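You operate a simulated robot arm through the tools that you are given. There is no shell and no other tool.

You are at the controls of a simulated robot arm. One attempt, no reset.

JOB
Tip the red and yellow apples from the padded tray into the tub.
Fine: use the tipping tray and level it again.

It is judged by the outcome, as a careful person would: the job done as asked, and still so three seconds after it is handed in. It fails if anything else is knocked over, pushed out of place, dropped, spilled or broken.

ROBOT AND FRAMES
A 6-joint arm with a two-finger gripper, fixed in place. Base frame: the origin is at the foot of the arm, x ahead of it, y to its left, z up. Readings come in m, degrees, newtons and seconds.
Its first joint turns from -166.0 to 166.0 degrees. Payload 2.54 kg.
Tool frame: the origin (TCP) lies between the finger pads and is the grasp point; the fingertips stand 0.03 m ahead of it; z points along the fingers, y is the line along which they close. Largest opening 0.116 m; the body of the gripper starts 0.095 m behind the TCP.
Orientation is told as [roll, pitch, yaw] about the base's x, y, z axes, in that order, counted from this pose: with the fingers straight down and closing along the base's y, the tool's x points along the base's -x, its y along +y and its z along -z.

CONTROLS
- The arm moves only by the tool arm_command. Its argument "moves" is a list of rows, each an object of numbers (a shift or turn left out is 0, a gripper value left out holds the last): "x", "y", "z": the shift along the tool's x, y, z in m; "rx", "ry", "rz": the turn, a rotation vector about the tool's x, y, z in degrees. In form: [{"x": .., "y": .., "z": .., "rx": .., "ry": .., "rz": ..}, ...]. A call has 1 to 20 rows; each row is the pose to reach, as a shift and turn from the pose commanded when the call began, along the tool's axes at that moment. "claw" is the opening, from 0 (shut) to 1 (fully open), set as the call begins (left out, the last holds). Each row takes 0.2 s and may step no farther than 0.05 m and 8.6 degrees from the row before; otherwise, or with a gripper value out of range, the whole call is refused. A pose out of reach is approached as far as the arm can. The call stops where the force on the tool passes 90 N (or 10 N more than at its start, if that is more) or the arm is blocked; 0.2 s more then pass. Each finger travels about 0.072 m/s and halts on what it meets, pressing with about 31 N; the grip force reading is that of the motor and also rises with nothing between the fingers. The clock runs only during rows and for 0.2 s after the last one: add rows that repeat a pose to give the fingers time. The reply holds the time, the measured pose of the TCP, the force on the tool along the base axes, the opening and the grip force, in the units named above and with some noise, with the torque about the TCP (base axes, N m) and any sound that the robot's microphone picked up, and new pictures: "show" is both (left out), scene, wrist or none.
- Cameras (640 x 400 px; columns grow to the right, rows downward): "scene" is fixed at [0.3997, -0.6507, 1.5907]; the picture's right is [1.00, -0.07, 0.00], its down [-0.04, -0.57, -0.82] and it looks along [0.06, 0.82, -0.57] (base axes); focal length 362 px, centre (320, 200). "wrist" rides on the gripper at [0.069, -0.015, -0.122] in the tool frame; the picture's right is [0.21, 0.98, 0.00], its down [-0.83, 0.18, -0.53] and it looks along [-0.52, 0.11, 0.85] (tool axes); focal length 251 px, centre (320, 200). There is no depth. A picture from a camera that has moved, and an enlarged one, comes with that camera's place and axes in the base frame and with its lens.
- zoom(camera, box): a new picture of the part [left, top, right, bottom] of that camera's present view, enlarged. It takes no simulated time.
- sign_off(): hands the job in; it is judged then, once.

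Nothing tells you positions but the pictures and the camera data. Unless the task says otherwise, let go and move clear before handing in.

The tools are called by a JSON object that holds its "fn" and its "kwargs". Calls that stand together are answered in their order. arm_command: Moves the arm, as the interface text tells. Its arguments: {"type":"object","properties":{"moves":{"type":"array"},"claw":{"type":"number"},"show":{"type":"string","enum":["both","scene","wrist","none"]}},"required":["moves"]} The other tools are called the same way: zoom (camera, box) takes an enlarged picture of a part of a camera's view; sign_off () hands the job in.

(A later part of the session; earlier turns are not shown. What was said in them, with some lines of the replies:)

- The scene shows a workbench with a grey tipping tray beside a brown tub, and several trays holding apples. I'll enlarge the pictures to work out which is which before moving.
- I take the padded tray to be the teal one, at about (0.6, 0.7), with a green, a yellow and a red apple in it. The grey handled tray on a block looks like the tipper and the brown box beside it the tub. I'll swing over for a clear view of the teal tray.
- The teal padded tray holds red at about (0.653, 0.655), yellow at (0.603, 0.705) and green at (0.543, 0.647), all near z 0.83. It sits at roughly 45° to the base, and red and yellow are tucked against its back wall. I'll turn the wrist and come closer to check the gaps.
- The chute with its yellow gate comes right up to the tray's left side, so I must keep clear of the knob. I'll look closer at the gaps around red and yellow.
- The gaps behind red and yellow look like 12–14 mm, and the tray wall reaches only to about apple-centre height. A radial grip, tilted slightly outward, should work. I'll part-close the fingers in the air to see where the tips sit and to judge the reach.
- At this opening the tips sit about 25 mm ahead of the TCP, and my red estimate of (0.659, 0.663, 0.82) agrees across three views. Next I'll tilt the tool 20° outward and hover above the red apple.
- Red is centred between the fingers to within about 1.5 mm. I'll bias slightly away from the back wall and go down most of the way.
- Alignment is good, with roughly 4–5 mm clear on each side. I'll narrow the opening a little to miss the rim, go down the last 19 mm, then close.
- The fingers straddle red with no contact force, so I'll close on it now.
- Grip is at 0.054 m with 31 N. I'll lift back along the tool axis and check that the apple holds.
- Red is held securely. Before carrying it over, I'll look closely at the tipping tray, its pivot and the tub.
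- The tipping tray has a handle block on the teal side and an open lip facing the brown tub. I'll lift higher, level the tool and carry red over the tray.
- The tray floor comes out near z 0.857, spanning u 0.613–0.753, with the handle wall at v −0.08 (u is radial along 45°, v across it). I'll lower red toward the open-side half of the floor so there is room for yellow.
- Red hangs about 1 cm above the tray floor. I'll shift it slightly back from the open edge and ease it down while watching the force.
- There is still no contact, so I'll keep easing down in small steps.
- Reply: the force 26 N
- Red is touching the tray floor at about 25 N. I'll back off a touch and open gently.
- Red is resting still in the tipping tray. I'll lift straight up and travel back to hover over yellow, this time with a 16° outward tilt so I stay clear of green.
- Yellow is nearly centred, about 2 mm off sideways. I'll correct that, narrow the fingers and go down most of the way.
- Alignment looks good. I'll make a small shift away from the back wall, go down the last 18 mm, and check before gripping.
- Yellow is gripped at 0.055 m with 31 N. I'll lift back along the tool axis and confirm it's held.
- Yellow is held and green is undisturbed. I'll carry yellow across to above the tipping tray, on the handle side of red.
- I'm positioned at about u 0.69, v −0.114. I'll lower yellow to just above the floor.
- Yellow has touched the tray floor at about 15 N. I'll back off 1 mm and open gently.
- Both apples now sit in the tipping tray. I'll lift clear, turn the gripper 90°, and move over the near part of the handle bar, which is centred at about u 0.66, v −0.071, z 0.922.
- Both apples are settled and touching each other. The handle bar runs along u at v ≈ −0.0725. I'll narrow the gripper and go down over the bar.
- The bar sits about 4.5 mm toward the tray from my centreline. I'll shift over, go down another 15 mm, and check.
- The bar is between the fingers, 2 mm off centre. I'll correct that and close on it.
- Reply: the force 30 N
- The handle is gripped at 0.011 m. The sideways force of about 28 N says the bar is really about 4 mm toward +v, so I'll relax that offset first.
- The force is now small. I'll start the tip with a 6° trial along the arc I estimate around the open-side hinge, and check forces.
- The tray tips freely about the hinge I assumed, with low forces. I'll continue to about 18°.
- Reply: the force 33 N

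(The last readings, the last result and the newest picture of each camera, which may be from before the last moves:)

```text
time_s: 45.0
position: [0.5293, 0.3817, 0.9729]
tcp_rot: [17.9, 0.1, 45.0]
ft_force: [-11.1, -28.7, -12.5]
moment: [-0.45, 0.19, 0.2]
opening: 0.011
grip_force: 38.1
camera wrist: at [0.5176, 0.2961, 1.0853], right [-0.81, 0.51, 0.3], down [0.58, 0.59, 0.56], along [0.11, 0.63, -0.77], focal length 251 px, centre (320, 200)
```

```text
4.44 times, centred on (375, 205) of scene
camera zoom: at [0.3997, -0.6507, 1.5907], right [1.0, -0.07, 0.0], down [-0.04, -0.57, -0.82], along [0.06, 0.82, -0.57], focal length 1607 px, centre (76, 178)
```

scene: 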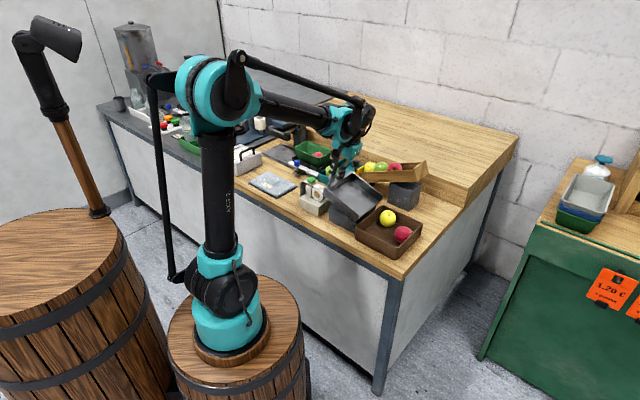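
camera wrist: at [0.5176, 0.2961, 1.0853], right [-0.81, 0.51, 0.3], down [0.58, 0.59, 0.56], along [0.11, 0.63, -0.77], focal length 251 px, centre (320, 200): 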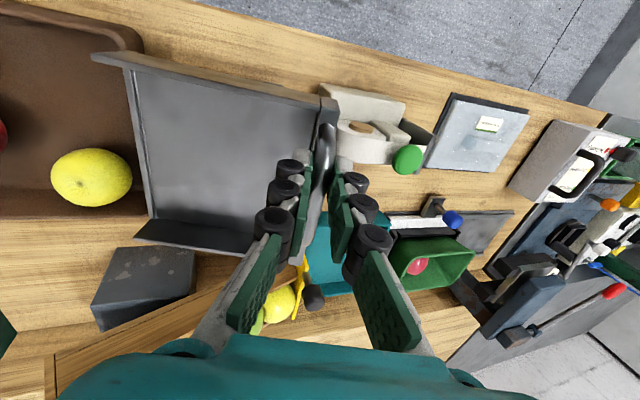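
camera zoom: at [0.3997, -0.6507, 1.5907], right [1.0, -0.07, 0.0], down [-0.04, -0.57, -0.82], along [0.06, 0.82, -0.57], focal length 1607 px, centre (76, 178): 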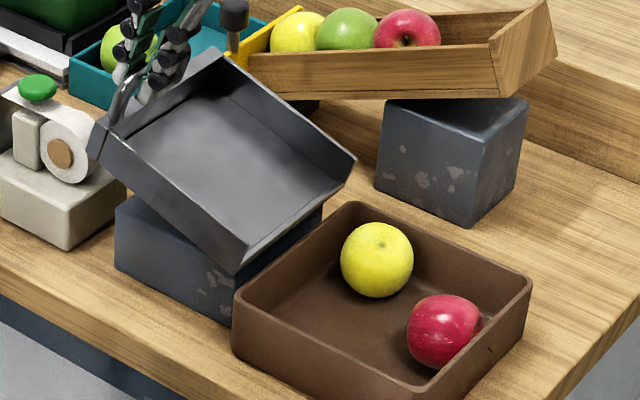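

Both apples have rolled into the tub. I'll lower the tray back along the same arc to level.

{"fn": "arm_command", "kwargs": {"moves": [{"y": 0.0042, "z": 0.0076, "rx": 3}, {"y": 0.008, "z": 0.0154, "rx": 6}, {"y": 0.0113, "z": 0.0235, "rx": 9}, {"y": 0.0143, "z": 0.0316, "rx": 12}, {"y": 0.0168, "z": 0.04, "rx": 15}, {"y": 0.0179, "z": 0.0442, "rx": 16.5}, {"y": 0.0189, "z": 0.0484, "rx": 18}, {"y": 0.0189, "z": 0.0484, "rx": 18}, {"y": 0.0189, "z": 0.0484, "rx": 18}]}}

{"fn": "zoom", "kwargs": {"camera": "scene", "box": [320, 160, 430, 250]}}

```text
time_s: 47.0
position: [0.5061, 0.4055, 0.9313]
tcp_rot: [-0.1, -0.2, 45.0]
ft_force: [26.6, -1.8, 26.2]
moment: [-0.17, -0.34, 0.11]
opening: 0.0113
grip_force: 37.7
camera wrist: at [0.4682, 0.3454, 1.0551], right [-0.84, 0.54, 0.0], down [0.46, 0.71, 0.54], along [0.29, 0.45, -0.84], focal length 251 px, centre (320, 200)
```

scene: 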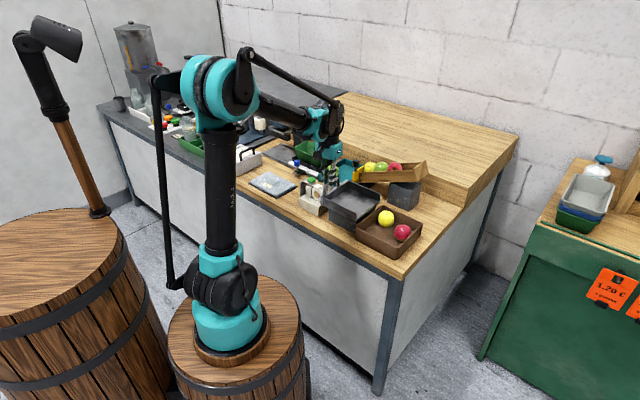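
wrist: 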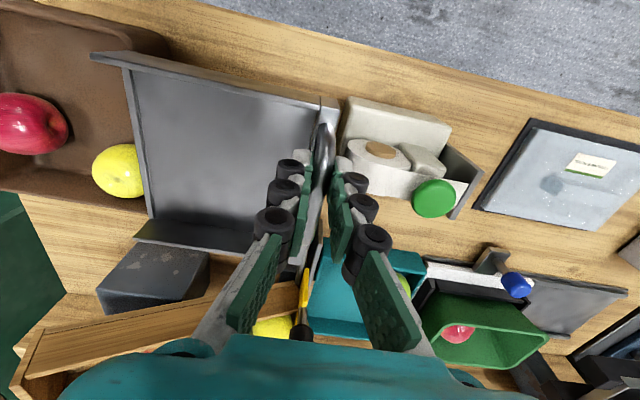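

```text
4.44 times, centred on (375, 205) of scene
camera zoom: at [0.3997, -0.6507, 1.5907], right [1.0, -0.07, 0.0], down [-0.04, -0.57, -0.82], along [0.06, 0.82, -0.57], focal length 1607 px, centre (76, 178)
```

zoom: 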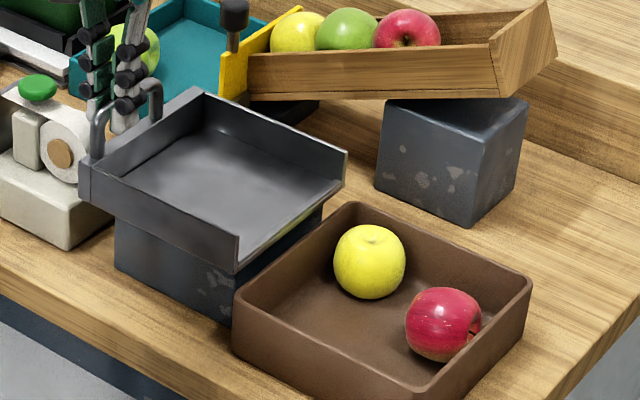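

The tray is back on its rest, and I'm pressing on it a little. I'll ease the forces off, then open.

{"fn": "arm_command", "kwargs": {"moves": [{"x": -0.001, "y": -0.001, "z": -0.001}, {"x": -0.002, "y": -0.002, "z": -0.002}, {"x": -0.002, "y": -0.002, "z": -0.002}], "show": "none"}}

```text
time_s: 47.8
position: [0.5059, 0.4041, 0.9346]
tcp_rot: [0.1, 0.1, 45.0]
ft_force: [-1.1, -4.5, -2.9]
moment: [-0.31, 0.49, 0.01]
opening: 0.0111
grip_force: 38.6
```

{"fn": "arm_command", "kwargs": {"moves": [{"z": 0.001}, {"z": 0.001}], "show": "none"}}

{"fn": "arm_command", "kwargs": {"moves": [{"z": 0.0}, {"z": 0.0}, {"z": 0.0}], "claw": 0.33}}

{"fn": "zoom", "kwargs": {"camera": "scene", "box": [320, 160, 400, 230]}}

{"fn": "zoom", "kwargs": {"camera": "wrist", "box": [240, 80, 400, 200]}}

```text
time_s: 48.4
position: [0.5069, 0.4046, 0.9343]
tcp_rot: [0.0, 0.1, 45.0]
ft_force: [-13.9, -0.2, 3.2]
moment: [-0.43, 0.69, -0.06]
opening: 0.0111
grip_force: 38.3
```

```text
time_s: 49.2
position: [0.5094, 0.4047, 0.9329]
tcp_rot: [0.0, 0.0, 45.0]
ft_force: [0.1, 0.0, 0.1]
moment: [-0.01, 0.0, 0.0]
opening: 0.0381
grip_force: 0.0
camera wrist: at [0.4704, 0.3449, 1.056], right [-0.84, 0.54, 0.0], down [0.46, 0.71, 0.53], along [0.29, 0.45, -0.85], focal length 251 px, centre (320, 200)
```

scene: 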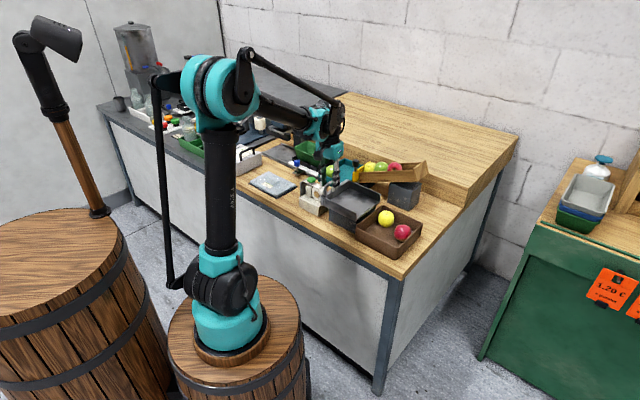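
wrist: 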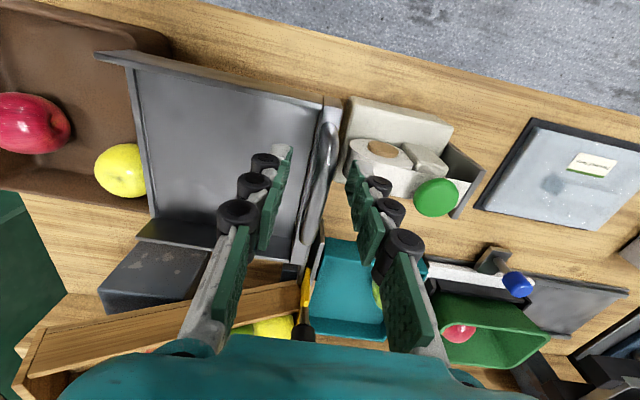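

```text
5.71 times, centred on (360, 195) of scene
camera zoom: at [0.3997, -0.6507, 1.5907], right [1.0, -0.07, 0.0], down [-0.04, -0.57, -0.82], along [0.06, 0.82, -0.57], focal length 2066 px, centre (91, 229)
```

zoom: 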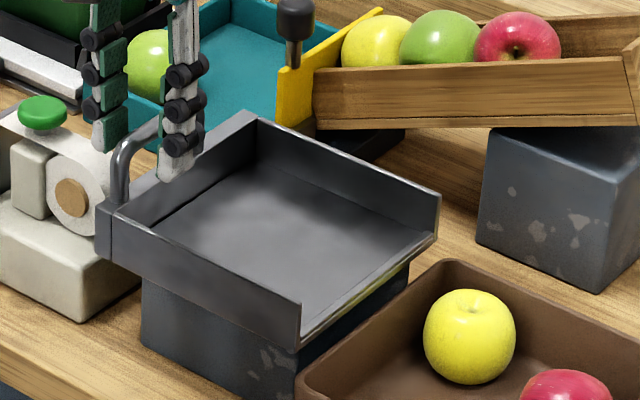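

```text
3.33 times, centred on (320, 140) of wrist
camera zoom: at [0.4704, 0.3449, 1.056], right [-0.84, 0.54, 0.0], down [0.46, 0.71, 0.53], along [0.29, 0.45, -0.85], focal length 838 px, centre (320, 400)
```

zoom: 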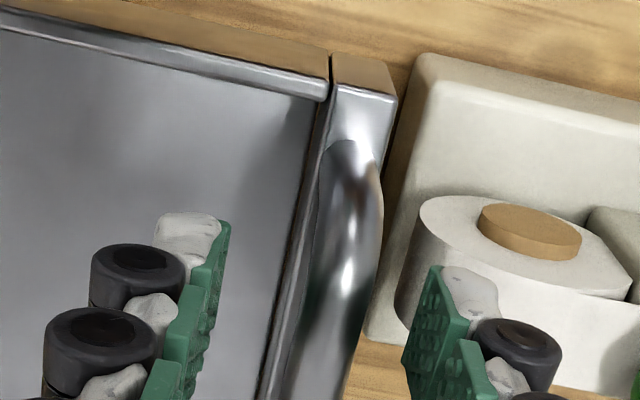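

The handle is released and the tray is level, matching its earlier appearance. I'll retreat straight up and away for a final check.

{"fn": "arm_command", "kwargs": {"moves": [{"z": -0.02}, {"z": -0.05}, {"z": -0.09}, {"z": -0.13}, {"z": -0.17}, {"x": 0.04, "z": -0.2}, {"x": 0.08, "z": -0.22}, {"x": 0.1, "z": -0.22}, {"x": 0.1, "z": -0.22}, {"x": 0.1, "z": -0.22}, {"x": 0.1, "z": -0.22}]}}

{"fn": "zoom", "kwargs": {"camera": "scene", "box": [290, 140, 450, 270]}}

{"fn": "zoom", "kwargs": {"camera": "scene", "box": [320, 160, 400, 230]}}

```text
time_s: 51.6
position: [0.4392, 0.3315, 1.155]
tcp_rot: [-0.1, 0.0, 45.0]
ft_force: [0.1, -0.1, -0.2]
moment: [-0.02, 0.0, 0.0]
opening: 0.0385
grip_force: 0.0
camera wrist: at [0.4008, 0.2719, 1.2767], right [-0.84, 0.54, 0.0], down [0.46, 0.71, 0.53], along [0.29, 0.45, -0.85], focal length 251 px, centre (320, 200)
```

scene: 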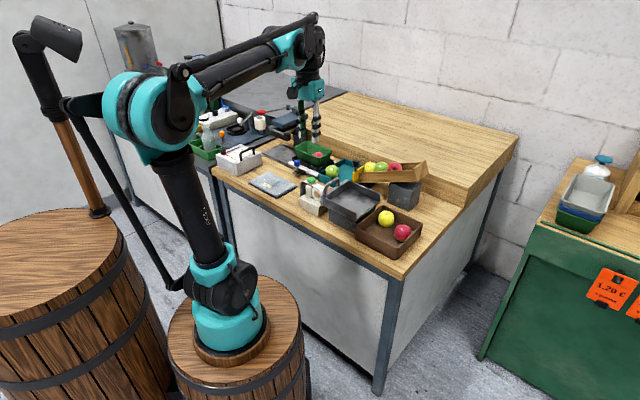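
wrist: 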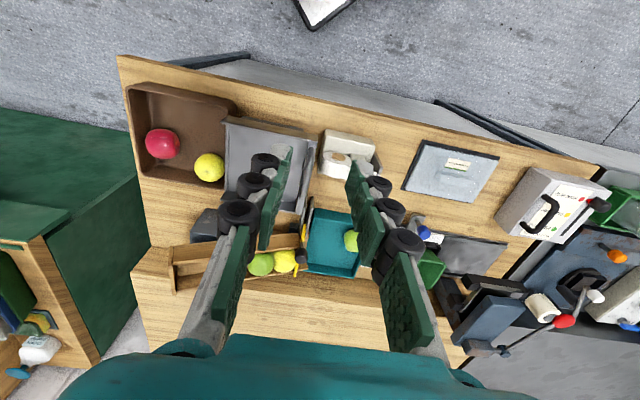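

```text
3.08 times, centred on (370, 205) of scene
camera zoom: at [0.3997, -0.6507, 1.5907], right [1.0, -0.07, 0.0], down [-0.04, -0.57, -0.82], along [0.06, 0.82, -0.57], focal length 1112 px, centre (166, 185)
```

zoom: 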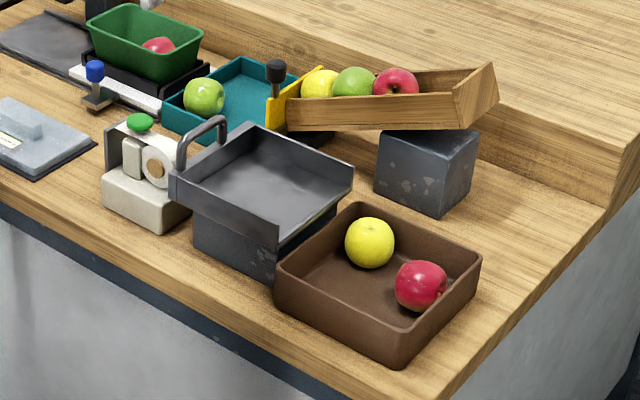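

```text
5.71 times, centred on (360, 195) of scene
camera zoom: at [0.3997, -0.6507, 1.5907], right [1.0, -0.07, 0.0], down [-0.04, -0.57, -0.82], along [0.06, 0.82, -0.57], focal length 2066 px, centre (91, 229)
```

zoom: 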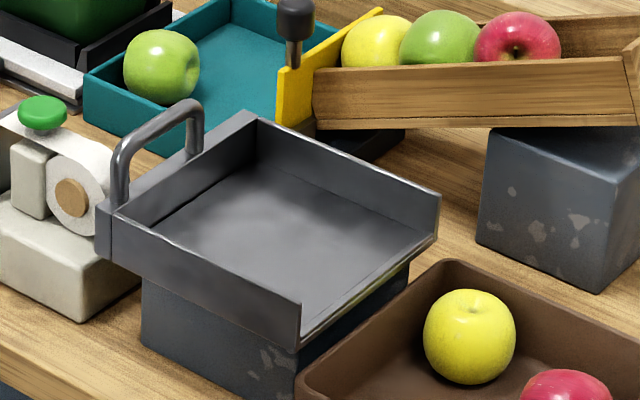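

Red and yellow rest in the brown tub, and green is still in the padded tray. The tipping tray is level, nothing else has moved, and the arm is clear, so I'm handing in.

{"fn": "sign_off", "kwargs": {}}

```text
The job is handed in.
```

The red and yellow apples from the padded (teal) tray are now in the brown tub. I moved each one into the grey tipping tray, tipped them out with the handle, and lowered the tray back to level.

The green apple is still in the padded tray. In the final pictures the chute, gate, green basket and everything else look as they did at the start. I let go of the handle and moved the arm clear before handing in.
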